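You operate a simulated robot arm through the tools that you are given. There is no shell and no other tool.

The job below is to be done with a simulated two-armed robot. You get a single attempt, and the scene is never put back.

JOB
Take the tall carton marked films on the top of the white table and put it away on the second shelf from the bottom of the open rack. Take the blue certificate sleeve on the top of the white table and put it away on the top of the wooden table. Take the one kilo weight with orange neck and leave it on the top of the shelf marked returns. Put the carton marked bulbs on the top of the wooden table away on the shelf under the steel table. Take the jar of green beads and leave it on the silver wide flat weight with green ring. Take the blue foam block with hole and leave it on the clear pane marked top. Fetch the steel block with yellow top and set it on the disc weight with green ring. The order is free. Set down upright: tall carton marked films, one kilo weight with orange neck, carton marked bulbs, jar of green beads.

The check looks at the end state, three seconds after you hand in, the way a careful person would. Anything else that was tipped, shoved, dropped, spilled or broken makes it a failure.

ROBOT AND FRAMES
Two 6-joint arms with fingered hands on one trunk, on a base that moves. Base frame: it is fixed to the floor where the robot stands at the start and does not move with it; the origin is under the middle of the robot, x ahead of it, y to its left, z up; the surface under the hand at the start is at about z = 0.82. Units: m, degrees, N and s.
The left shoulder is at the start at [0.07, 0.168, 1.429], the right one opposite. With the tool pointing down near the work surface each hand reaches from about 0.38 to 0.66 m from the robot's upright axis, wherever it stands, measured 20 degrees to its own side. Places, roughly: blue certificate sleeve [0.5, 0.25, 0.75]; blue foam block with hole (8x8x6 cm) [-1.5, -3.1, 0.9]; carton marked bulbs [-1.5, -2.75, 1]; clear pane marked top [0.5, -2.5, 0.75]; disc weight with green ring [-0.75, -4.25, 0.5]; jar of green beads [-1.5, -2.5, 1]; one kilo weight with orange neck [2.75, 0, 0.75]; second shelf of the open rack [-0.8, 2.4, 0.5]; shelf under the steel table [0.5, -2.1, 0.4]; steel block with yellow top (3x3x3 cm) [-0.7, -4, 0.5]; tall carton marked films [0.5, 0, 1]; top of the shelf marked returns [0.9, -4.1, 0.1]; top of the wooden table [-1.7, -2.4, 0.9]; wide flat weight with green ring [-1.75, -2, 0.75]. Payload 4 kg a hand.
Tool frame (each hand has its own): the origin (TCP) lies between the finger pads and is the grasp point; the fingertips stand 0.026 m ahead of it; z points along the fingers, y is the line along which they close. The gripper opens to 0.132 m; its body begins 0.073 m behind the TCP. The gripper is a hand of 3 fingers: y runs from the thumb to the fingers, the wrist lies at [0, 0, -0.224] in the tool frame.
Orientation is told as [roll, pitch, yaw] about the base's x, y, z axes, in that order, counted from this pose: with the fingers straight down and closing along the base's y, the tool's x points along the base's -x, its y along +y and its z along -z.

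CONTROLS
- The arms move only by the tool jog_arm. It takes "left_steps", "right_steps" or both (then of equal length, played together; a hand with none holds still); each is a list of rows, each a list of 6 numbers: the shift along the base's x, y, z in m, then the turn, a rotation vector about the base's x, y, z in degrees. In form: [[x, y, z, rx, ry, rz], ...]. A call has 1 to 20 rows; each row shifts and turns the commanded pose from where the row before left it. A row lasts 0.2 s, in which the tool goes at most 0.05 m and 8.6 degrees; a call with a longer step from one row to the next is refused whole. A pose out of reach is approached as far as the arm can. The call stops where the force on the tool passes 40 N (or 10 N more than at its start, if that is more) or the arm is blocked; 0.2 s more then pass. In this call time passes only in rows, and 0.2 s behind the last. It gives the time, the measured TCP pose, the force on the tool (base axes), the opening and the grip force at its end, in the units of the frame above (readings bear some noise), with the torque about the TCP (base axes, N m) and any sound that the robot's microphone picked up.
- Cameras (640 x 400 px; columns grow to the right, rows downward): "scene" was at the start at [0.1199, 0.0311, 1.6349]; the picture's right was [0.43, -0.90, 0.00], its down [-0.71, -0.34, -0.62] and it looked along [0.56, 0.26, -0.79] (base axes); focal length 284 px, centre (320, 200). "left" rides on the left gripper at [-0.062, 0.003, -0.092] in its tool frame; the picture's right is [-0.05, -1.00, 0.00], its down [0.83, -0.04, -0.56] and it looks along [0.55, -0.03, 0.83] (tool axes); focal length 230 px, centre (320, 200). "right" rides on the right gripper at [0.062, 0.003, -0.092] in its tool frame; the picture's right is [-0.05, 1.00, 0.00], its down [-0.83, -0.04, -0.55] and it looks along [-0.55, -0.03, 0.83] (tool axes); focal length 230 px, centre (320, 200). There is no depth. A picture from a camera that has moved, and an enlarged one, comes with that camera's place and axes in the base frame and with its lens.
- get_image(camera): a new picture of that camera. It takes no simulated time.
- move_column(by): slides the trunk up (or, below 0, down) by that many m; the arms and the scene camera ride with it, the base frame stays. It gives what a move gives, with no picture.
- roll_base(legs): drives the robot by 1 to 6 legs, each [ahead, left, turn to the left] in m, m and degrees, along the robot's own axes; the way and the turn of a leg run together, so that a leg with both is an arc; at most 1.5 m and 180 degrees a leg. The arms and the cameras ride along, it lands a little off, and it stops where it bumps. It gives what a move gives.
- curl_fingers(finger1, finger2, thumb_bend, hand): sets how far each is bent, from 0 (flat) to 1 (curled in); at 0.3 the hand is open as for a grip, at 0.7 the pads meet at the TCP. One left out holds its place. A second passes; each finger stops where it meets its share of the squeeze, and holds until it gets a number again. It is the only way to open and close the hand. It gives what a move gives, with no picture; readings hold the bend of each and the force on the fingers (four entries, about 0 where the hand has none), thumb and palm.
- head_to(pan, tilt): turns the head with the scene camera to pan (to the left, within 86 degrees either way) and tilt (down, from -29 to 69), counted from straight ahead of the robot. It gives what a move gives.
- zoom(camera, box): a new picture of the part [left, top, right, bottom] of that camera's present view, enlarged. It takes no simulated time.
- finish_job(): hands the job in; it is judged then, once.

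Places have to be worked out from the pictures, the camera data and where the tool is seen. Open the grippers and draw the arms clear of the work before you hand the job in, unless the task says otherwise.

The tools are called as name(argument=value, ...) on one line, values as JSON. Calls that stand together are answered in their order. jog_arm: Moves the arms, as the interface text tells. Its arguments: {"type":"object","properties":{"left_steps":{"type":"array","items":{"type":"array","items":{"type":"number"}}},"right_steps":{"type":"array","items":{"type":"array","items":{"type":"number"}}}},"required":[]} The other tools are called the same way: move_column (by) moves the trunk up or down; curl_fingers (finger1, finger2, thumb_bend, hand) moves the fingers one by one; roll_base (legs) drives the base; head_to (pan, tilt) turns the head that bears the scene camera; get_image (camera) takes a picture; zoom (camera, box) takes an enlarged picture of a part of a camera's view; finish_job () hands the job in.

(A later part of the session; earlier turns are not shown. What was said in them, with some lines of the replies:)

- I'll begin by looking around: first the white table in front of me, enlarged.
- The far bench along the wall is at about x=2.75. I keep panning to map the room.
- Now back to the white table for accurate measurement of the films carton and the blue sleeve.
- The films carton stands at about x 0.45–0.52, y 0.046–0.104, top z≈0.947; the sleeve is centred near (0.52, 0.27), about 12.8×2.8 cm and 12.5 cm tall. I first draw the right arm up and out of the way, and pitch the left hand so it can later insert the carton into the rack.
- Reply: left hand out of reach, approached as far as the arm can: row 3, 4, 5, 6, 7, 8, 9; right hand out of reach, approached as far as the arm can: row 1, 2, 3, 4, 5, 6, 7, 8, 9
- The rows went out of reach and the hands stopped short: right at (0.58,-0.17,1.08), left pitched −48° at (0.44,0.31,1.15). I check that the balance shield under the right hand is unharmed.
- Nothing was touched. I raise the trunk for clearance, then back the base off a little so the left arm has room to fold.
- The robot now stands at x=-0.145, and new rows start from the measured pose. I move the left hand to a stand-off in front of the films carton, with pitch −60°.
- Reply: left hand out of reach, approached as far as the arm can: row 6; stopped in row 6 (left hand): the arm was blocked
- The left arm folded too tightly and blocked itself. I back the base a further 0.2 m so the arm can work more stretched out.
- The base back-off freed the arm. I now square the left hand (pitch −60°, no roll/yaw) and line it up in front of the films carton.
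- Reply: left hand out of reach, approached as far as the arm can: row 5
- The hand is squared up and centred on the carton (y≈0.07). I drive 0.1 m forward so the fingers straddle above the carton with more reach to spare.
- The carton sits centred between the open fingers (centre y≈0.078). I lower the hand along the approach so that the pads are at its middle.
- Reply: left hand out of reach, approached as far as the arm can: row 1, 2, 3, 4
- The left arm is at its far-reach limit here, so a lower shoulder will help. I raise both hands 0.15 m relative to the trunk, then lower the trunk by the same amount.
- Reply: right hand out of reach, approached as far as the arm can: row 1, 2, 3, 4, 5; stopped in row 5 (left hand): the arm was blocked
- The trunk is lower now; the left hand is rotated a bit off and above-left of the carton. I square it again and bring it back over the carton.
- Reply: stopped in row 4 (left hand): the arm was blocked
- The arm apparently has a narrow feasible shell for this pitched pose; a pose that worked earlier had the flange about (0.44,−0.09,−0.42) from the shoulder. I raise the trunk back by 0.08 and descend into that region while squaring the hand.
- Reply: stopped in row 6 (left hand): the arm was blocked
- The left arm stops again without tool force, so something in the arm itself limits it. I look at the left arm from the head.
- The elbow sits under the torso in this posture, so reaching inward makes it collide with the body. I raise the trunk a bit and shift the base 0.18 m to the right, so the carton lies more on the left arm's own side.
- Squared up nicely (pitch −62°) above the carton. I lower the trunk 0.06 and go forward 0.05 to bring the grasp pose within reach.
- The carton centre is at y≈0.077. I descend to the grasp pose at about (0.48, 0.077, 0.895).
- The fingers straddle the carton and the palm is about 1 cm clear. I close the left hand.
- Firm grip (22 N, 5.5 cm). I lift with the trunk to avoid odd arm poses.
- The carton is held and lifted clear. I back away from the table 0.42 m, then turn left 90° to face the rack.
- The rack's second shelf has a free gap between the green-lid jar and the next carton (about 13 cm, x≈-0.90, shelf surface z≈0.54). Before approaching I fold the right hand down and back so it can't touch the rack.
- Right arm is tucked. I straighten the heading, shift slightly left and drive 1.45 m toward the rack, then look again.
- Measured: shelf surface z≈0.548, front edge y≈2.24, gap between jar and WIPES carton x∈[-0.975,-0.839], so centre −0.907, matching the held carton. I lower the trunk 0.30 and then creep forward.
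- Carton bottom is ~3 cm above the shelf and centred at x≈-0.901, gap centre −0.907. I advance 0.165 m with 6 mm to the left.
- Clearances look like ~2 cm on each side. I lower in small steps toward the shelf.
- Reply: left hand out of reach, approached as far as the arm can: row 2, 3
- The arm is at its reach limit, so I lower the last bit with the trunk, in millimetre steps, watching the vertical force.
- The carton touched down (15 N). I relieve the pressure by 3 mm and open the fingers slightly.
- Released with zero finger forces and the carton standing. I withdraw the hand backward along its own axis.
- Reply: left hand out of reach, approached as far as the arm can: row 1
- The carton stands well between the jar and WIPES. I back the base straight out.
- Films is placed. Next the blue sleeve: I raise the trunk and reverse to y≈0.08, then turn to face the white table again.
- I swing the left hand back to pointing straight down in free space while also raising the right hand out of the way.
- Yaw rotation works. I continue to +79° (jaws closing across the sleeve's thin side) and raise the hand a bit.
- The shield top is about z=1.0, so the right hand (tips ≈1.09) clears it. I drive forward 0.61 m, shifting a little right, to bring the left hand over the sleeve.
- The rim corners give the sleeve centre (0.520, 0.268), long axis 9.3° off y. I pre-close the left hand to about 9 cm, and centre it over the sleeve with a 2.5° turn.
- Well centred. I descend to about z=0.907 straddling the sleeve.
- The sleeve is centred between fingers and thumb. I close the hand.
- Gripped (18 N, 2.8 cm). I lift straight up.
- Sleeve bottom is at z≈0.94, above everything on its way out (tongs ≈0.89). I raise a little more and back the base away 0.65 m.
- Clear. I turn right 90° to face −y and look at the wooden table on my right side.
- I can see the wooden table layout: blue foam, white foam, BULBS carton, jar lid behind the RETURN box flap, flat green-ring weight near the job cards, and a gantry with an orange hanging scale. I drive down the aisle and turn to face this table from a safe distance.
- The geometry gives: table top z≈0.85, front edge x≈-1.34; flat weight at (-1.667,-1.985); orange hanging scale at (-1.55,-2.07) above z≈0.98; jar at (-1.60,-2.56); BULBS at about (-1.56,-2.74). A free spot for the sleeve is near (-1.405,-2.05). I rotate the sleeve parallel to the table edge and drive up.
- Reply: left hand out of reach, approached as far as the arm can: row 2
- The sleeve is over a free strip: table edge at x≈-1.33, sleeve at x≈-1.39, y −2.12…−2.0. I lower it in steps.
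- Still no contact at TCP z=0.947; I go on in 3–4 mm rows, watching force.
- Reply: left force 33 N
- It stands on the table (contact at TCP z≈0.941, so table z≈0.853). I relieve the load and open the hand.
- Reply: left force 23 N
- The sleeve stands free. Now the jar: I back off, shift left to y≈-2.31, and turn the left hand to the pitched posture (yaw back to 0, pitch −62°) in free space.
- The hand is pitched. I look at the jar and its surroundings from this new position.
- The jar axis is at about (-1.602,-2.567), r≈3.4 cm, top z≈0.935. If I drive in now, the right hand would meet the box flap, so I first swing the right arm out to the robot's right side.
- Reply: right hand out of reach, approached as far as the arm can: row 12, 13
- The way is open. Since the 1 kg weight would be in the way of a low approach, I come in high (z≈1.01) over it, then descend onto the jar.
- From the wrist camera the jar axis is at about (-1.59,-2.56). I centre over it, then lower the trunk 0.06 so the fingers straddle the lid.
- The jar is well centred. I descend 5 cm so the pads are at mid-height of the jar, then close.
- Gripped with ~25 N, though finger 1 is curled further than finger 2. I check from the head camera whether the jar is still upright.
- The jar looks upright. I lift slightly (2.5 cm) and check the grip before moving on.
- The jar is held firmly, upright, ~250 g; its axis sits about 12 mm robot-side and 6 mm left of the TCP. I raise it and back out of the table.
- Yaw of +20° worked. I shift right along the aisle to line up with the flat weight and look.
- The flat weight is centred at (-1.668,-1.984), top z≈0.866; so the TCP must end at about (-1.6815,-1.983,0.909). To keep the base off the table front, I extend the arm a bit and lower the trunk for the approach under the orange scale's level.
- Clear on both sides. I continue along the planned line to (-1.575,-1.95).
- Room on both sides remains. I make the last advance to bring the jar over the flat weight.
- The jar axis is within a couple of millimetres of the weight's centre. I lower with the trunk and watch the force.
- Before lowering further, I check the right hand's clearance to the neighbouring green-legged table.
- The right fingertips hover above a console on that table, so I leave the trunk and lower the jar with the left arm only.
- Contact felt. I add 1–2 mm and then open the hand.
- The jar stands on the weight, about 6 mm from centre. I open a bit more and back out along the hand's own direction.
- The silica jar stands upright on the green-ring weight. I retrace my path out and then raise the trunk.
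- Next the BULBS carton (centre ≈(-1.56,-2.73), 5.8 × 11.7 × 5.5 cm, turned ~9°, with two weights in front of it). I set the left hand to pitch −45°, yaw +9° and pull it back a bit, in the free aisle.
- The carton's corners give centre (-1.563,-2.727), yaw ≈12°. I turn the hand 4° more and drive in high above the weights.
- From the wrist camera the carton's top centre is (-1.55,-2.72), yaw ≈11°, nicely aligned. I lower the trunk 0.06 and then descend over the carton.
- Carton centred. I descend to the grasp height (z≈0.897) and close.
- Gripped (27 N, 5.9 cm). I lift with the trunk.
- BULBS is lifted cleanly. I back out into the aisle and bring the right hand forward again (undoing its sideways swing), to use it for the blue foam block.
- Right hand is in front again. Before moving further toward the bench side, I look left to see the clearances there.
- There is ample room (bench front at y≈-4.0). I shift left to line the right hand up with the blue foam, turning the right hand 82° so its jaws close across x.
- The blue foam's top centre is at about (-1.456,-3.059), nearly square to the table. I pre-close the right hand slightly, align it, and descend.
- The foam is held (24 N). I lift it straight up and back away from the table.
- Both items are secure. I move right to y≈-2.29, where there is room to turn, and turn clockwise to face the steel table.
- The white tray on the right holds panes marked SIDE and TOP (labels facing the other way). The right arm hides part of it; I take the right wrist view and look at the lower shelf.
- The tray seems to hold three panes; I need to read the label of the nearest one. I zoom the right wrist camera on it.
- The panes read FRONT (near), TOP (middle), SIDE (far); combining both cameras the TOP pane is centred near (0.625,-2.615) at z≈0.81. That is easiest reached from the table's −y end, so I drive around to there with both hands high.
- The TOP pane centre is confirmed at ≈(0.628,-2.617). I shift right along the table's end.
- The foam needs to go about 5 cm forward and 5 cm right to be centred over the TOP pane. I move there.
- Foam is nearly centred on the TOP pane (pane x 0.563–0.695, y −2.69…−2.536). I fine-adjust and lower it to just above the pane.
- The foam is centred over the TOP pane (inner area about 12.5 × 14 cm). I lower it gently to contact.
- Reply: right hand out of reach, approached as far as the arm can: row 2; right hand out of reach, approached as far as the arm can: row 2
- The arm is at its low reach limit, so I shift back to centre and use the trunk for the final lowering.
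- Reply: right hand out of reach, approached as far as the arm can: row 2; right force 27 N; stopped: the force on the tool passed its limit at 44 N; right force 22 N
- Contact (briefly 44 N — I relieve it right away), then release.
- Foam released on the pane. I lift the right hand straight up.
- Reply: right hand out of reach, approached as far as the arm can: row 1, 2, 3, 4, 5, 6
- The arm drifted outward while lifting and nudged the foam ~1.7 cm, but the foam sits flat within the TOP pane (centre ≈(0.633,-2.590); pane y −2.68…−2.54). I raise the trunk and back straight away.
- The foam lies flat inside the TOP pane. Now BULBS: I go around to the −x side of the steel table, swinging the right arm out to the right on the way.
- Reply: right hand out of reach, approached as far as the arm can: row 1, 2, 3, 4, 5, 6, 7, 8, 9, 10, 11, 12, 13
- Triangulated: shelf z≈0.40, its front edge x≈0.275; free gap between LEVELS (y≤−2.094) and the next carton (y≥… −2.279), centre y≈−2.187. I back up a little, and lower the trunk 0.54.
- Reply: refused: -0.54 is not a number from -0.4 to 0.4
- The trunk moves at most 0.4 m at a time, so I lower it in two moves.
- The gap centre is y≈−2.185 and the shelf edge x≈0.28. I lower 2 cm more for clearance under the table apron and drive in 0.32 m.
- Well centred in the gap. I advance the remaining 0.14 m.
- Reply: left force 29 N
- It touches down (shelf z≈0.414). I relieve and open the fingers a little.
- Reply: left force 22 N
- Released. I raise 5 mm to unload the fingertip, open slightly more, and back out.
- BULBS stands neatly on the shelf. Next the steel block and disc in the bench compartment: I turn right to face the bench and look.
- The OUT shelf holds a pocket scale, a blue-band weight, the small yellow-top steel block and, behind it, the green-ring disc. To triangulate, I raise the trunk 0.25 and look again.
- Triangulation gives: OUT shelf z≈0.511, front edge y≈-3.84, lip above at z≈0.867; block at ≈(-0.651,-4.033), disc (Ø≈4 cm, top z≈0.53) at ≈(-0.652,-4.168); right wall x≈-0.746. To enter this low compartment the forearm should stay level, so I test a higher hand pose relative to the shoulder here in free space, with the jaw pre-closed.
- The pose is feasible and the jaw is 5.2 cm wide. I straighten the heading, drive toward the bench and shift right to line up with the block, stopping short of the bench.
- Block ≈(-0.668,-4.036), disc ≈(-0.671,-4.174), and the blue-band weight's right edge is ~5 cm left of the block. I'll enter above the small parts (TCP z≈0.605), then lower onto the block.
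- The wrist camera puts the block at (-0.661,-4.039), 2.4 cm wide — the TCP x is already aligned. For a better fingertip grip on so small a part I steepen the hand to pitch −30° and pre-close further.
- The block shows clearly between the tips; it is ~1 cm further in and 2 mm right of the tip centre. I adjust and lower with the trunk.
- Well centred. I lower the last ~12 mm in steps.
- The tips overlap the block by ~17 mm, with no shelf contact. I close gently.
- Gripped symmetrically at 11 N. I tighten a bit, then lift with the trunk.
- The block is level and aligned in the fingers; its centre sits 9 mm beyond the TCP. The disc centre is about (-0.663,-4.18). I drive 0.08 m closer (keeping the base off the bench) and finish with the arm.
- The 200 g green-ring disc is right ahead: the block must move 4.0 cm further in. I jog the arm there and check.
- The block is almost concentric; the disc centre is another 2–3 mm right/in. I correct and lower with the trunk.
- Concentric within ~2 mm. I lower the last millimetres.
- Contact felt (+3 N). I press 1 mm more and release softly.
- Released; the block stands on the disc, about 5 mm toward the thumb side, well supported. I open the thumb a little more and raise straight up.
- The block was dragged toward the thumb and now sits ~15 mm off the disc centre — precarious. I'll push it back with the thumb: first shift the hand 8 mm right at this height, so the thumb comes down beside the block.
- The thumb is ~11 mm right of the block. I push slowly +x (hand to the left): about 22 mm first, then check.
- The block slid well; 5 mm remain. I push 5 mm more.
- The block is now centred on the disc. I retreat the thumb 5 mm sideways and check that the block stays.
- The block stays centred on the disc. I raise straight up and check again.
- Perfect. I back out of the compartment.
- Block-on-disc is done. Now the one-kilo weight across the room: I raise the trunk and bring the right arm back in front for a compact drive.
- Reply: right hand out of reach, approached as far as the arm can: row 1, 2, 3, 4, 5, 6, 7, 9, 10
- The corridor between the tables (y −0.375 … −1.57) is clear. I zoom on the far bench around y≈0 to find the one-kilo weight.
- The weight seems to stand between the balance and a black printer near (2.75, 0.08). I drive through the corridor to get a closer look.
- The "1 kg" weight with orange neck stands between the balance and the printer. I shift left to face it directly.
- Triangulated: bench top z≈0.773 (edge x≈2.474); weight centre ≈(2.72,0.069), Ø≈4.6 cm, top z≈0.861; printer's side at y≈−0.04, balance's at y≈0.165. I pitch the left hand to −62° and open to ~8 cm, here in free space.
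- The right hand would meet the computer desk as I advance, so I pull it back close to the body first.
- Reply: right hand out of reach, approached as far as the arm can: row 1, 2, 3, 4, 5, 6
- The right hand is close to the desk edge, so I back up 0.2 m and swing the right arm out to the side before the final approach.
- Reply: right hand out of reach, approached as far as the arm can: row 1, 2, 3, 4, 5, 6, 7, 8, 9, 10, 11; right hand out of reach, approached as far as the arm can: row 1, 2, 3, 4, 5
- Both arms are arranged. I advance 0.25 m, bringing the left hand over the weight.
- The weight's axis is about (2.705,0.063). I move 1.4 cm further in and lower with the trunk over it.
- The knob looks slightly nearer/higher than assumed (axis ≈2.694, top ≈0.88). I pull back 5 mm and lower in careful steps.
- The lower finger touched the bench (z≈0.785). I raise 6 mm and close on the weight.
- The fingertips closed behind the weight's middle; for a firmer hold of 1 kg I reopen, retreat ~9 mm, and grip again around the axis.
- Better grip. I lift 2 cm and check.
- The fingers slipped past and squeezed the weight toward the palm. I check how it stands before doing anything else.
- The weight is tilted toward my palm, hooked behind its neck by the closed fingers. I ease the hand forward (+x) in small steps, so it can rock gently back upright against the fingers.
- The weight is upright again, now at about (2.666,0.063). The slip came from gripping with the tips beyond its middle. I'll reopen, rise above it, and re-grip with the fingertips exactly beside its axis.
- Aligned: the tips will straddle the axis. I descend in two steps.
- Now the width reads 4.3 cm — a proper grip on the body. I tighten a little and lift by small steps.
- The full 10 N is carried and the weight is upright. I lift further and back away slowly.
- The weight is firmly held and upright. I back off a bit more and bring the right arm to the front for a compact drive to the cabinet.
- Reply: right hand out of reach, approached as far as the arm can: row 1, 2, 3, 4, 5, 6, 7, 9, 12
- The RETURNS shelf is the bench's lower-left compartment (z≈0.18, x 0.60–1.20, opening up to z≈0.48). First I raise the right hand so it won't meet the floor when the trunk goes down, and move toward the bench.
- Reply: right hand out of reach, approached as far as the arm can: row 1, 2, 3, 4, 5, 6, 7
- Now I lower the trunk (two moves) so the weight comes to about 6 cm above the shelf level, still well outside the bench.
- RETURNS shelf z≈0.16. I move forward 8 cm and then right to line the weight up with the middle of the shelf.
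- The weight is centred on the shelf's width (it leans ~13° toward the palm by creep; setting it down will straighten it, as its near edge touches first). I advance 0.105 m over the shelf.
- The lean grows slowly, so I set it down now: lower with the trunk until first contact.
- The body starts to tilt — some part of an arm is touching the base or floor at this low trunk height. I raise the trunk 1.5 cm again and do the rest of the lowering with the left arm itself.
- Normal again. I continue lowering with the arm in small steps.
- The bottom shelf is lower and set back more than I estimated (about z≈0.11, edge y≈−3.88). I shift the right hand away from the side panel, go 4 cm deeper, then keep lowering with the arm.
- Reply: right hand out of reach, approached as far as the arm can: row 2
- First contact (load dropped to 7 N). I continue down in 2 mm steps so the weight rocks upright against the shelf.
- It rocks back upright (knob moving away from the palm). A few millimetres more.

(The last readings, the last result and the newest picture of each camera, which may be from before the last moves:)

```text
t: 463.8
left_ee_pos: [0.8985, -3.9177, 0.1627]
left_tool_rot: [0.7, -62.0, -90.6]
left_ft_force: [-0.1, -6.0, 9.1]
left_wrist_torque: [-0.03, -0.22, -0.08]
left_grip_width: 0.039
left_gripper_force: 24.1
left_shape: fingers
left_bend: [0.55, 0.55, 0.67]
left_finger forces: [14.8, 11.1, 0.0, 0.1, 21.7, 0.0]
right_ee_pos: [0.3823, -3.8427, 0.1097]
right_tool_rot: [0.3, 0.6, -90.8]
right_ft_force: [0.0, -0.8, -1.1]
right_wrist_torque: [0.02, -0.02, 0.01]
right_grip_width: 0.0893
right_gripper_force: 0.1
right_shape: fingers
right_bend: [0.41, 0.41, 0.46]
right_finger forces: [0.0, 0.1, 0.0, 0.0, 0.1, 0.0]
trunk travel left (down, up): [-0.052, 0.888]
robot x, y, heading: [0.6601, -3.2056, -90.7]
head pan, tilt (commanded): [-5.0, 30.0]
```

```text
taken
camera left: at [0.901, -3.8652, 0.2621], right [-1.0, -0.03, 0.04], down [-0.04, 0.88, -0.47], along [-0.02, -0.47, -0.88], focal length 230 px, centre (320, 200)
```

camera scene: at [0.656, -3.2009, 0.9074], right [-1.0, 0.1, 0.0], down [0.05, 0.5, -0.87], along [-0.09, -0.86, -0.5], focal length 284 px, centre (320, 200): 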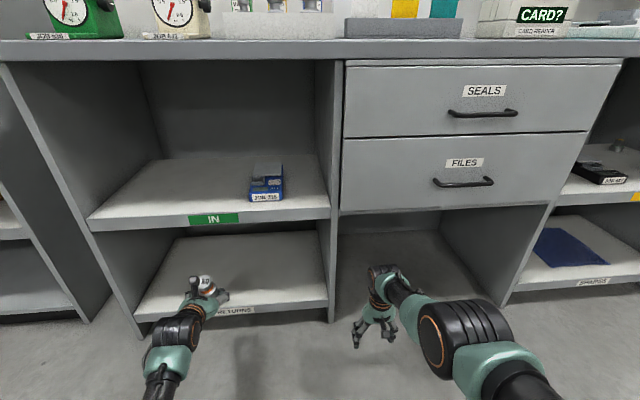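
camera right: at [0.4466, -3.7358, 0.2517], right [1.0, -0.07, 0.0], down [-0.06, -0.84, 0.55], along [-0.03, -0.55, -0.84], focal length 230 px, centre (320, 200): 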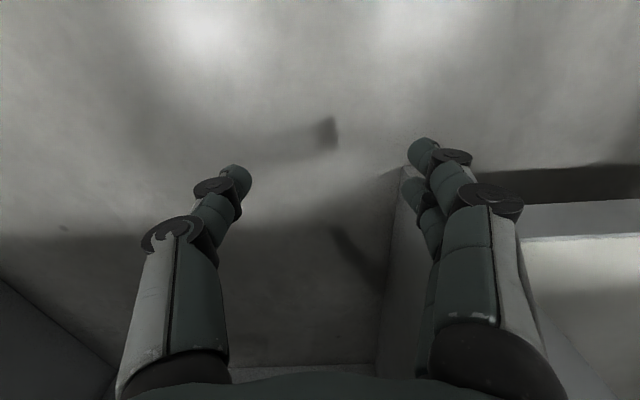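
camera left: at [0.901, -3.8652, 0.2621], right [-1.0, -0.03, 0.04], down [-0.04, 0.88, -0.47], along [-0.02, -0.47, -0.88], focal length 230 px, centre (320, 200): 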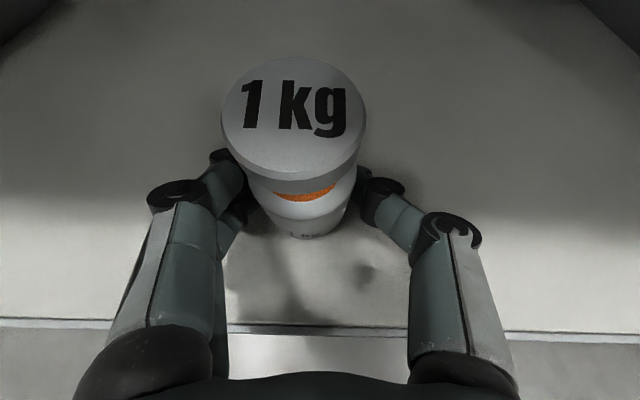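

jog_arm(left_steps=[[0, 0, -0.002, 0, 0, 0], [0, 0, -0.001, 0, 0, 0]])

get_image(camera="left")

```text
t: 464.4
left_ee_pos: [0.8988, -3.9162, 0.1584]
left_tool_rot: [0.7, -61.7, -90.6]
left_ft_force: [0.8, 0.6, 15.6]
left_wrist_torque: [0.0, -0.67, 0.05]
left_grip_width: 0.0386
left_gripper_force: 27.2
left_shape: fingers
left_bend: [0.55, 0.57, 0.68]
left_finger forces: [12.6, 21.3, 0.1, 0.0, 20.7, 0.1]
right_ee_pos: [0.3829, -3.8433, 0.1112]
right_tool_rot: [0.4, 0.6, -90.8]
right_ft_force: [0.2, 0.2, 0.7]
right_wrist_torque: [-0.04, -0.01, 0.01]
right_grip_width: 0.0893
right_gripper_force: 0.0
right_shape: fingers
right_bend: [0.41, 0.41, 0.46]
right_finger forces: [0.0, 0.1, 0.0, 0.0, 0.0, 0.0]
trunk travel left (down, up): [-0.052, 0.888]
robot x, y, heading: [0.6638, -3.2025, -90.7]
head pan, tilt (commanded): [-5.0, 30.0]
```

```text
taken
camera left: at [0.9008, -3.8643, 0.258], right [-1.0, -0.03, 0.04], down [-0.04, 0.88, -0.47], along [-0.02, -0.47, -0.88], focal length 230 px, centre (320, 200)
```

left: 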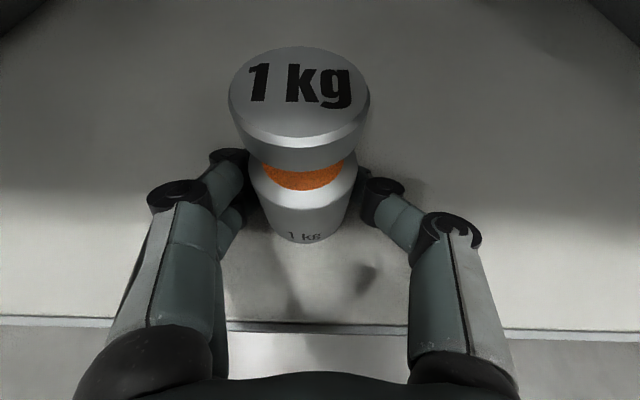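

The weight now stands flat and upright on the shelf. I relieve the press slightly and open the fingers.

jog_arm(left_steps=[[0, 0, 0.002, 0, 0, 0]])

curl_fingers(hand="left", finger1=0.5, finger2=0.5, thumb_bend=0.55)

get_image(camera="left")

```text
t: 464.8
left_ee_pos: [0.8977, -3.9171, 0.1588]
left_tool_rot: [0.6, -61.6, -90.5]
left_ft_force: [1.6, -6.0, 11.4]
left_wrist_torque: [-0.09, -0.47, -0.11]
left_grip_width: 0.0388
left_gripper_force: 25.1
left_shape: fingers
left_bend: [0.55, 0.56, 0.68]
left_finger forces: [13.1, 17.2, 0.1, 0.1, 20.4, 0.1]
right_ee_pos: [0.3827, -3.8429, 0.109]
right_tool_rot: [0.3, 0.5, -90.8]
right_ft_force: [0.5, 0.1, -0.7]
right_wrist_torque: [0.02, 0.01, 0.03]
right_grip_width: 0.0894
right_gripper_force: 0.0
right_shape: fingers
right_bend: [0.41, 0.41, 0.46]
right_finger forces: [0.0, 0.0, 0.1, 0.0, 0.0, 0.0]
trunk travel left (down, up): [-0.052, 0.888]
robot x, y, heading: [0.6617, -3.2041, -90.8]
head pan, tilt (commanded): [-5.0, 30.0]
```

```text
t: 465.8
left_ee_pos: [0.8983, -3.9152, 0.1597]
left_tool_rot: [0.6, -61.6, -90.5]
left_ft_force: [-1.8, 1.5, 12.5]
left_wrist_torque: [-0.15, -0.42, 0.04]
left_grip_width: 0.0587
left_gripper_force: 7.0
left_shape: fingers
left_bend: [0.5, 0.53, 0.55]
left_finger forces: [0.0, 13.5, 0.0, 0.1, 0.0, 0.0]
right_ee_pos: [0.382, -3.8416, 0.1098]
right_tool_rot: [0.4, 0.5, -90.8]
right_ft_force: [-0.4, 0.1, 0.0]
right_wrist_torque: [-0.04, 0.0, -0.01]
right_grip_width: 0.0893
right_gripper_force: 0.0
right_shape: fingers
right_bend: [0.41, 0.41, 0.46]
right_finger forces: [0.0, 0.1, 0.0, 0.0, 0.1, 0.1]
trunk travel left (down, up): [-0.052, 0.888]
robot x, y, heading: [0.6649, -3.2035, -90.5]
head pan, tilt (commanded): [-5.0, 30.0]
```

```text
taken
camera left: at [0.9006, -3.8642, 0.2586], right [-1.0, -0.03, 0.04], down [-0.04, 0.88, -0.47], along [-0.02, -0.47, -0.88], focal length 230 px, centre (320, 200)
```

left: 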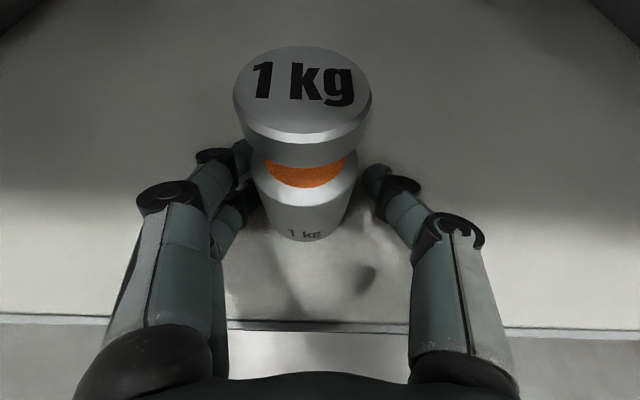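

Released and standing. I raise 6 mm to unload the lower fingertip, open further, and back out straight.

jog_arm(left_steps=[[0, 0, 0.004, 0, 0, 0], [0, 0, 0.004, 0, 0, 0]])

curl_fingers(hand="left", finger1=0.44, finger2=0.44, thumb_bend=0.46)

get_image(camera="left")

```text
t: 466.4
left_ee_pos: [0.8993, -3.9154, 0.1625]
left_tool_rot: [0.3, -61.2, -90.4]
left_ft_force: [0.2, -0.2, 0.1]
left_wrist_torque: [-0.02, 0.08, -0.02]
left_grip_width: 0.0587
left_gripper_force: 0.0
left_shape: fingers
left_bend: [0.5, 0.5, 0.55]
left_finger forces: [0.0, 0.0, 0.0, 0.1, 0.0, 0.0]
right_ee_pos: [0.3815, -3.8433, 0.1087]
right_tool_rot: [0.3, 0.7, -90.8]
right_ft_force: [0.7, -0.9, -0.5]
right_wrist_torque: [0.01, -0.01, -0.01]
right_grip_width: 0.0892
right_gripper_force: 0.1
right_shape: fingers
right_bend: [0.41, 0.41, 0.46]
right_finger forces: [0.0, 0.0, 0.1, 0.0, 0.0, 0.0]
trunk travel left (down, up): [-0.052, 0.888]
robot x, y, heading: [0.6624, -3.2037, -90.6]
head pan, tilt (commanded): [-5.0, 30.0]
```

```text
t: 467.4
left_ee_pos: [0.8981, -3.9157, 0.1648]
left_tool_rot: [0.5, -61.5, -90.4]
left_ft_force: [-0.1, 1.3, -0.2]
left_wrist_torque: [0.01, 0.02, 0.0]
left_grip_width: 0.084
left_gripper_force: 0.1
left_shape: fingers
left_bend: [0.44, 0.44, 0.46]
left_finger forces: [0.1, 0.0, 0.0, 0.0, 0.1, 0.1]
right_ee_pos: [0.3812, -3.8421, 0.1084]
right_tool_rot: [0.3, 0.6, -90.8]
right_ft_force: [-0.4, -1.0, -1.2]
right_wrist_torque: [-0.01, 0.0, 0.01]
right_grip_width: 0.0893
right_gripper_force: 0.1
right_shape: fingers
right_bend: [0.41, 0.41, 0.46]
right_finger forces: [0.1, 0.0, 0.0, 0.0, 0.0, 0.0]
trunk travel left (down, up): [-0.052, 0.888]
robot x, y, heading: [0.6632, -3.2018, -90.6]
head pan, tilt (commanded): [-5.0, 30.0]
```

```text
taken
camera left: at [0.9015, -3.8645, 0.265], right [-1.0, -0.03, 0.04], down [-0.04, 0.88, -0.46], along [-0.02, -0.47, -0.88], focal length 230 px, centre (320, 200)
```

left: 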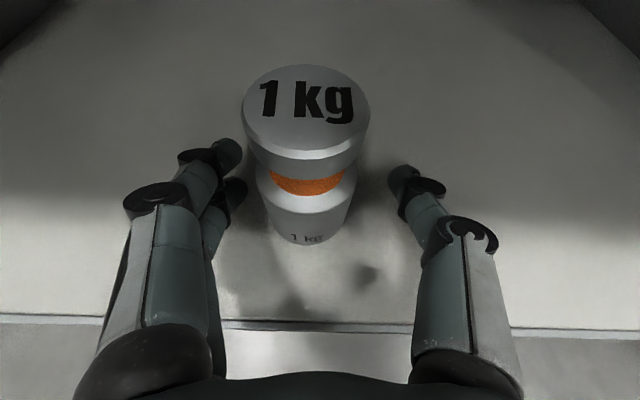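

The weight stands upright on RETURNS. I back away 0.13 m (as far as the table behind allows), then fold the left arm back a little.

roll_base(legs=[[-0.13, 0, 0]])

jog_arm(left_steps=[[0, 0.02, 0.01, 0, 0, 0], [0, 0.02, 0.01, 0, 0, 0], [0, 0.02, 0.01, 0, 0, 0], [0, 0.015, 0.01, 0, 0, 0]])

get_image(camera="left")

get_image(camera="scene")

```text
t: 468.7
left_ee_pos: [0.9008, -3.7852, 0.1655]
left_tool_rot: [0.5, -61.4, -90.4]
left_ft_force: [0.2, 0.3, -0.1]
left_wrist_torque: [0.0, 0.02, 0.0]
left_grip_width: 0.0839
left_gripper_force: 0.1
left_shape: fingers
left_bend: [0.44, 0.44, 0.46]
left_finger forces: [0.0, 0.0, 0.0, 0.1, 0.0, 0.0]
right_ee_pos: [0.3836, -3.7125, 0.1089]
right_tool_rot: [0.2, 0.6, -90.8]
right_ft_force: [0.2, 0.1, 0.2]
right_wrist_torque: [0.01, 0.0, 0.03]
right_grip_width: 0.0893
right_gripper_force: 0.0
right_shape: fingers
right_bend: [0.41, 0.41, 0.46]
right_finger forces: [0.0, 0.0, 0.0, 0.0, 0.1, 0.0]
trunk travel left (down, up): [-0.052, 0.888]
robot x, y, heading: [0.6637, -3.0747, -90.6]
head pan, tilt (commanded): [-5.0, 30.0]
```

```text
t: 469.9
left_ee_pos: [0.8997, -3.7238, 0.242]
left_tool_rot: [1.8, -64.3, -91.6]
left_ft_force: [0.1, -0.2, -0.4]
left_wrist_torque: [-0.01, 0.0, 0.0]
left_grip_width: 0.0839
left_gripper_force: 0.1
left_shape: fingers
left_bend: [0.44, 0.44, 0.46]
left_finger forces: [0.1, 0.1, 0.1, 0.0, 0.0, 0.0]
right_ee_pos: [0.3847, -3.7119, 0.1154]
right_tool_rot: [0.9, 0.2, -90.8]
right_ft_force: [-1.2, 0.0, 0.1]
right_wrist_torque: [-0.02, -0.04, -0.02]
right_grip_width: 0.0895
right_gripper_force: 0.0
right_shape: fingers
right_bend: [0.41, 0.41, 0.46]
right_finger forces: [0.0, 0.1, 0.1, 0.0, 0.1, 0.1]
trunk travel left (down, up): [-0.052, 0.888]
robot x, y, heading: [0.6623, -3.073, -90.4]
head pan, tilt (commanded): [-5.0, 30.0]
stopped in row 4 (left hand): the arm was blocked; the commanded pose is now the measured one
```

```text
taken
camera left: at [0.9007, -3.6687, 0.3378], right [-1.0, -0.02, 0.03], down [-0.04, 0.86, -0.51], along [-0.02, -0.51, -0.86], focal length 230 px, centre (320, 200)
```

left: 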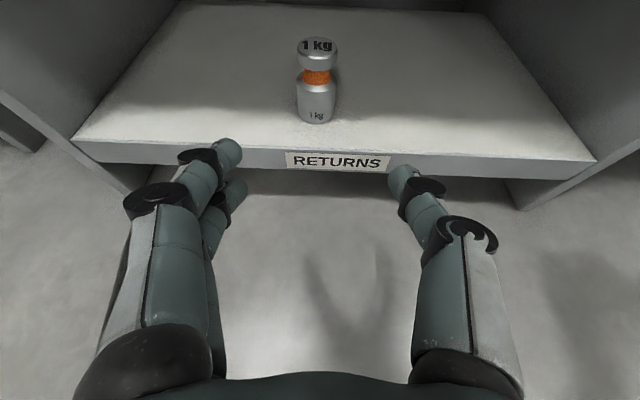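

```text
taken
camera scene: at [0.6475, -3.2083, 0.8483], right [-1.0, 0.1, -0.01], down [0.06, 0.49, -0.87], along [-0.08, -0.87, -0.49], focal length 284 px, centre (320, 200)
```

scene: 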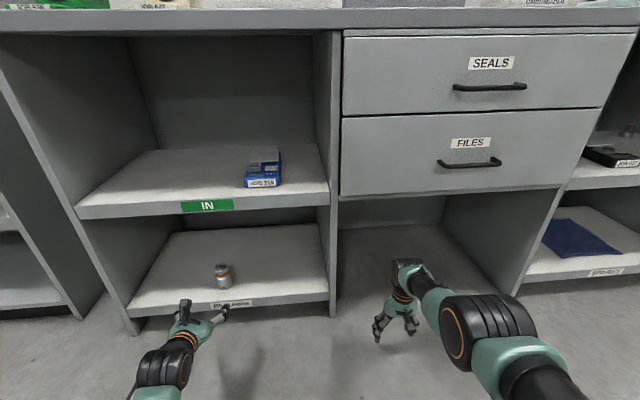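

The 1 kg weight stands upright on the RETURNS shelf. I raise the trunk (hands are clear of the lip and handles).

move_column(by=0.3)

move_column(by=0.4)

get_image(camera="scene")

```text
t: 472.9
left_ee_pos: [0.9011, -3.7257, 0.528]
left_tool_rot: [0.3, -63.7, -90.3]
left_ft_force: [0.1, -0.2, 0.3]
left_wrist_torque: [0.02, 0.0, -0.02]
left_grip_width: 0.0843
left_gripper_force: 0.0
left_shape: fingers
left_bend: [0.44, 0.44, 0.46]
left_finger forces: [0.1, 0.0, 0.0, 0.0, 0.1, 0.0]
right_ee_pos: [0.3837, -3.7114, 0.41]
right_tool_rot: [0.3, 0.7, -90.8]
right_ft_force: [0.4, 0.0, 0.8]
right_wrist_torque: [0.03, 0.01, 0.0]
right_grip_width: 0.0893
right_gripper_force: 0.2
right_shape: fingers
right_bend: [0.41, 0.41, 0.46]
right_finger forces: [0.1, 0.0, 0.0, 0.0, 0.0, 0.0]
trunk travel left (down, up): [-0.352, 0.588]
robot x, y, heading: [0.6605, -3.0744, -90.5]
head pan, tilt (commanded): [-5.0, 30.0]
```

```text
t: 476.8
left_ee_pos: [0.9, -3.7259, 0.9281]
left_tool_rot: [0.5, -63.7, -90.3]
left_ft_force: [-0.2, 0.5, 0.1]
left_wrist_torque: [-0.02, -0.04, -0.02]
left_grip_width: 0.0841
left_gripper_force: 0.1
left_shape: fingers
left_bend: [0.44, 0.44, 0.46]
left_finger forces: [0.1, 0.0, 0.1, 0.0, 0.0, 0.0]
right_ee_pos: [0.3836, -3.7128, 0.809]
right_tool_rot: [0.3, 0.7, -90.8]
right_ft_force: [0.1, 1.3, 0.0]
right_wrist_torque: [-0.01, 0.04, -0.02]
right_grip_width: 0.0892
right_gripper_force: 0.1
right_shape: fingers
right_bend: [0.41, 0.41, 0.46]
right_finger forces: [0.1, 0.0, 0.0, 0.0, 0.0, 0.0]
trunk travel left (down, up): [-0.752, 0.188]
robot x, y, heading: [0.6642, -3.0745, -90.5]
head pan, tilt (commanded): [-5.0, 30.0]
```

```text
taken
camera scene: at [0.6554, -3.2153, 1.5436], right [-1.0, 0.1, 0.0], down [0.05, 0.5, -0.87], along [-0.09, -0.86, -0.5], focal length 284 px, centre (320, 200)
```

scene: 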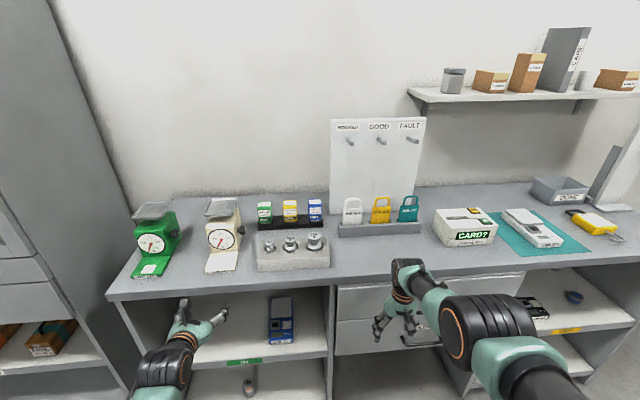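

All seven items are placed. I now move clear of the bench and turn so I can check the steel table once more from a free spot.

roll_base(legs=[[0, 0.4, 0], [0, 0, 90]])

head_to(pan=86, tilt=40)

get_image(camera="scene")

```text
t: 483.1
left_ee_pos: [1.7196, -2.8428, 0.9287]
left_tool_rot: [0.3, -63.6, -0.6]
left_ft_force: [0.2, -0.9, -1.2]
left_wrist_torque: [-0.01, 0.0, -0.02]
left_grip_width: 0.0842
left_gripper_force: 0.1
left_shape: fingers
left_bend: [0.44, 0.44, 0.46]
left_finger forces: [0.1, 0.0, 0.0, 0.1, 0.0, 0.0]
right_ee_pos: [1.7054, -3.359, 0.8091]
right_tool_rot: [0.4, 0.6, -1.0]
right_ft_force: [-0.2, -0.8, -0.5]
right_wrist_torque: [0.01, 0.0, -0.02]
right_grip_width: 0.0894
right_gripper_force: 0.0
right_shape: fingers
right_bend: [0.41, 0.41, 0.46]
right_finger forces: [0.1, 0.0, 0.0, 0.0, 0.0, 0.1]
trunk travel left (down, up): [-0.752, 0.188]
robot x, y, heading: [1.0656, -3.0792, -0.8]
head pan, tilt (commanded): [-5.0, 30.0]
```

```text
t: 484.7
left_ee_pos: [1.7187, -2.8431, 0.9286]
left_tool_rot: [0.4, -63.7, -0.6]
left_ft_force: [0.3, -0.6, -0.5]
left_wrist_torque: [0.0, 0.02, 0.01]
left_grip_width: 0.0841
left_gripper_force: 0.1
left_shape: fingers
left_bend: [0.44, 0.44, 0.46]
left_finger forces: [0.0, 0.0, 0.0, 0.0, 0.0, 0.0]
right_ee_pos: [1.7044, -3.36, 0.8086]
right_tool_rot: [0.3, 0.6, -1.1]
right_ft_force: [0.4, -0.2, -0.5]
right_wrist_torque: [-0.02, -0.01, 0.01]
right_grip_width: 0.0893
right_gripper_force: 0.1
right_shape: fingers
right_bend: [0.41, 0.41, 0.46]
right_finger forces: [0.0, 0.1, 0.0, 0.0, 0.0, 0.1]
trunk travel left (down, up): [-0.752, 0.188]
robot x, y, heading: [1.066, -3.0788, -0.9]
head pan, tilt (commanded): [85.9, 40.0]
```

```text
taken
camera scene: at [1.1263, -2.9953, 1.5283], right [1.0, -0.09, 0.0], down [-0.06, -0.64, -0.77], along [0.07, 0.76, -0.64], focal length 284 px, centre (320, 200)
```

scene: 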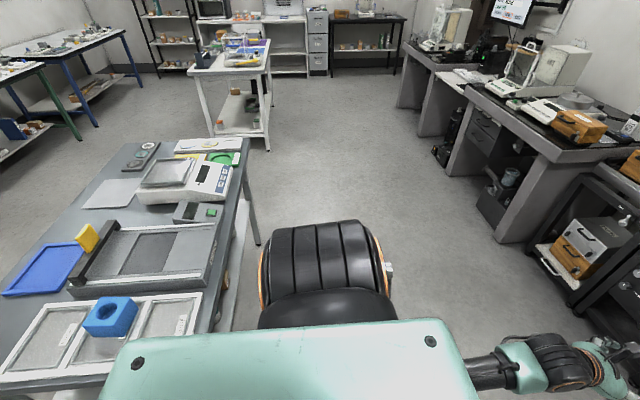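

zoom(camera="scene", box=[0, 230, 240, 390])

```text
2.50 times, centred on (120, 310) of scene
camera zoom: at [1.1263, -2.9953, 1.5283], right [1.0, -0.09, 0.0], down [-0.06, -0.64, -0.77], along [0.07, 0.76, -0.64], focal length 709 px, centre (820, -75)
```

zoom: 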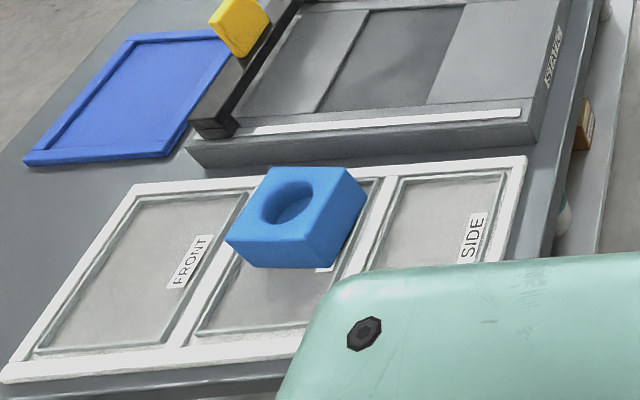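

zoom(camera="scene", box=[60, 280, 160, 350])

```text
5.71 times, centred on (110, 315) of scene
camera zoom: at [1.1263, -2.9953, 1.5283], right [1.0, -0.09, 0.0], down [-0.06, -0.64, -0.77], along [0.07, 0.76, -0.64], focal length 1621 px, centre (1520, -457)
```

zoom: 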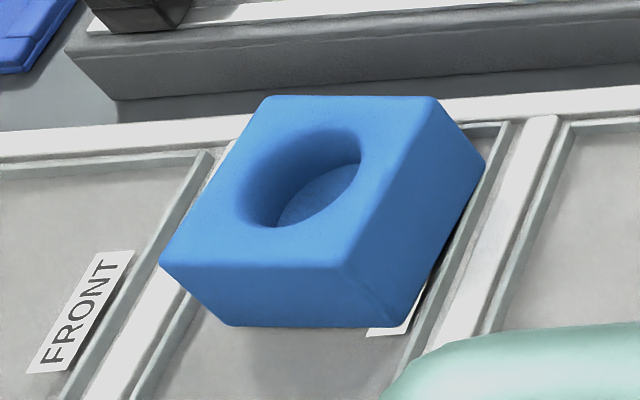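

The foam sits flat and fully within the TOP pane. I open both hands fully; the arms are clear of everything.

curl_fingers(hand="left", finger1=0.3, finger2=0.3, thumb_bend=0.3)

curl_fingers(hand="right", finger1=0.3, finger2=0.3, thumb_bend=0.3)

head_to(pan=-80, tilt=40)

get_image(camera="scene")

```text
t: 485.7
left_ee_pos: [1.7191, -2.843, 0.9289]
left_tool_rot: [0.5, -63.7, -0.6]
left_ft_force: [-0.2, 0.4, 0.1]
left_wrist_torque: [0.02, -0.01, 0.02]
left_grip_width: 0.1338
left_gripper_force: 0.0
left_shape: fingers
left_bend: [0.3, 0.3, 0.3]
left_finger forces: [0.0, 0.0, 0.0, 0.0, 0.0, 0.0]
right_ee_pos: [1.7049, -3.36, 0.8092]
right_tool_rot: [0.4, 0.6, -1.1]
right_ft_force: [0.1, -0.2, 0.3]
right_wrist_torque: [-0.01, 0.01, 0.02]
right_grip_width: 0.0895
right_gripper_force: 0.0
right_shape: fingers
right_bend: [0.41, 0.41, 0.46]
right_finger forces: [0.0, 0.1, 0.1, 0.0, 0.0, 0.0]
trunk travel left (down, up): [-0.752, 0.188]
robot x, y, heading: [1.0695, -3.0781, -1.0]
head pan, tilt (commanded): [85.9, 40.0]
```

```text
t: 486.7
left_ee_pos: [1.7199, -2.842, 0.9296]
left_tool_rot: [0.3, -63.7, -0.5]
left_ft_force: [-1.0, 0.1, 0.8]
left_wrist_torque: [0.0, -0.02, -0.02]
left_grip_width: 0.1339
left_gripper_force: 0.1
left_shape: fingers
left_bend: [0.3, 0.3, 0.3]
left_finger forces: [0.1, 0.0, 0.0, 0.0, 0.0, 0.0]
right_ee_pos: [1.705, -3.3585, 0.8085]
right_tool_rot: [0.3, 0.6, -0.9]
right_ft_force: [-0.2, 0.4, 0.6]
right_wrist_torque: [0.02, -0.01, 0.03]
right_grip_width: 0.1339
right_gripper_force: 0.1
right_shape: fingers
right_bend: [0.3, 0.3, 0.3]
right_finger forces: [0.0, 0.0, 0.1, 0.0, 0.0, 0.0]
trunk travel left (down, up): [-0.752, 0.188]
robot x, y, heading: [1.0654, -3.0779, -0.7]
head pan, tilt (commanded): [85.9, 40.0]
```

```text
t: 489.3
left_ee_pos: [1.7203, -2.8429, 0.9287]
left_tool_rot: [0.4, -63.6, -0.5]
left_ft_force: [-0.3, 0.0, 0.4]
left_wrist_torque: [0.0, 0.0, 0.02]
left_grip_width: 0.1339
left_gripper_force: 0.1
left_shape: fingers
left_bend: [0.3, 0.3, 0.3]
left_finger forces: [0.1, 0.1, 0.1, 0.1, 0.0, 0.0]
right_ee_pos: [1.7048, -3.3594, 0.8084]
right_tool_rot: [0.3, 0.7, -1.0]
right_ft_force: [-0.3, -1.7, -0.5]
right_wrist_torque: [0.03, 0.03, 0.0]
right_grip_width: 0.1338
right_gripper_force: 0.1
right_shape: fingers
right_bend: [0.3, 0.3, 0.3]
right_finger forces: [0.0, 0.0, 0.0, 0.0, 0.0, 0.0]
trunk travel left (down, up): [-0.752, 0.188]
robot x, y, heading: [1.0688, -3.0766, -0.9]
head pan, tilt (commanded): [-80.0, 40.0]
```

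```text
taken
camera scene: at [1.1326, -3.1639, 1.5283], right [-0.99, -0.16, 0.0], down [-0.1, 0.63, -0.77], along [0.12, -0.76, -0.64], focal length 284 px, centre (320, 200)
```

scene: 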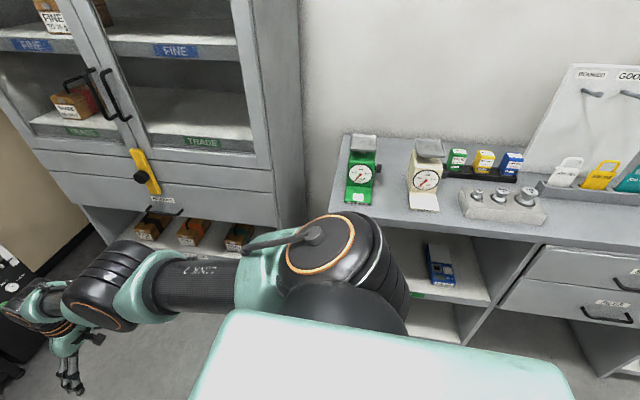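

Every item was seen standing in its place, the hands are empty and open, and the arms are clear. I hand the job in.

finish_job()

```text
The job is handed in.
```

All seven items are where you asked, and I've handed the job in. The four that had to be upright were standing upright when I last saw them. I don't have the check's result.

| Item | Final place |
|---|---|
| Tall carton marked films | Second shelf from the bottom of the open rack, between the green-lid jar and the WIPES carton |
| Blue certificate sleeve | Wooden table top, standing near the front edge |
| One kilo weight with orange neck | RETURNS shelf, the bottom-left compartment of the bench |
| Carton marked bulbs | Shelf under the steel table, between LEVELS and CABLES |
| Jar of green beads | On the flat weight with green ring, about 6 mm off its centre |
| Blue foam block | Flat on the TOP pane, fully inside its frame |
| Steel block with yellow top | On the disc weight with green ring, centred |

Four things did not go smoothly:

- **Foam block:** I briefly pressed it onto the clear pane with about 44 N. The lifting hand then nudged it about 1.7 cm, but it stayed on the pane. I saw no damage to the pane.
- **Steel block:** it was dragged toward the edge of the disc when I released it, so I pushed it back to the centre.
- **One kilo weight:** the first grip slipped on the bench. The weight stayed upright but slid about 2 cm before I took it again.
- **Lowering to the RETURNS shelf:** my body tilted slightly when the left arm touched something, probably the base. I raised the trunk and finished lowering with the arm alone.

I rechecked the foam block at the very end. I last saw the jar and the sleeve, both standing, before I moved the bulbs, foam, steel block and weight.
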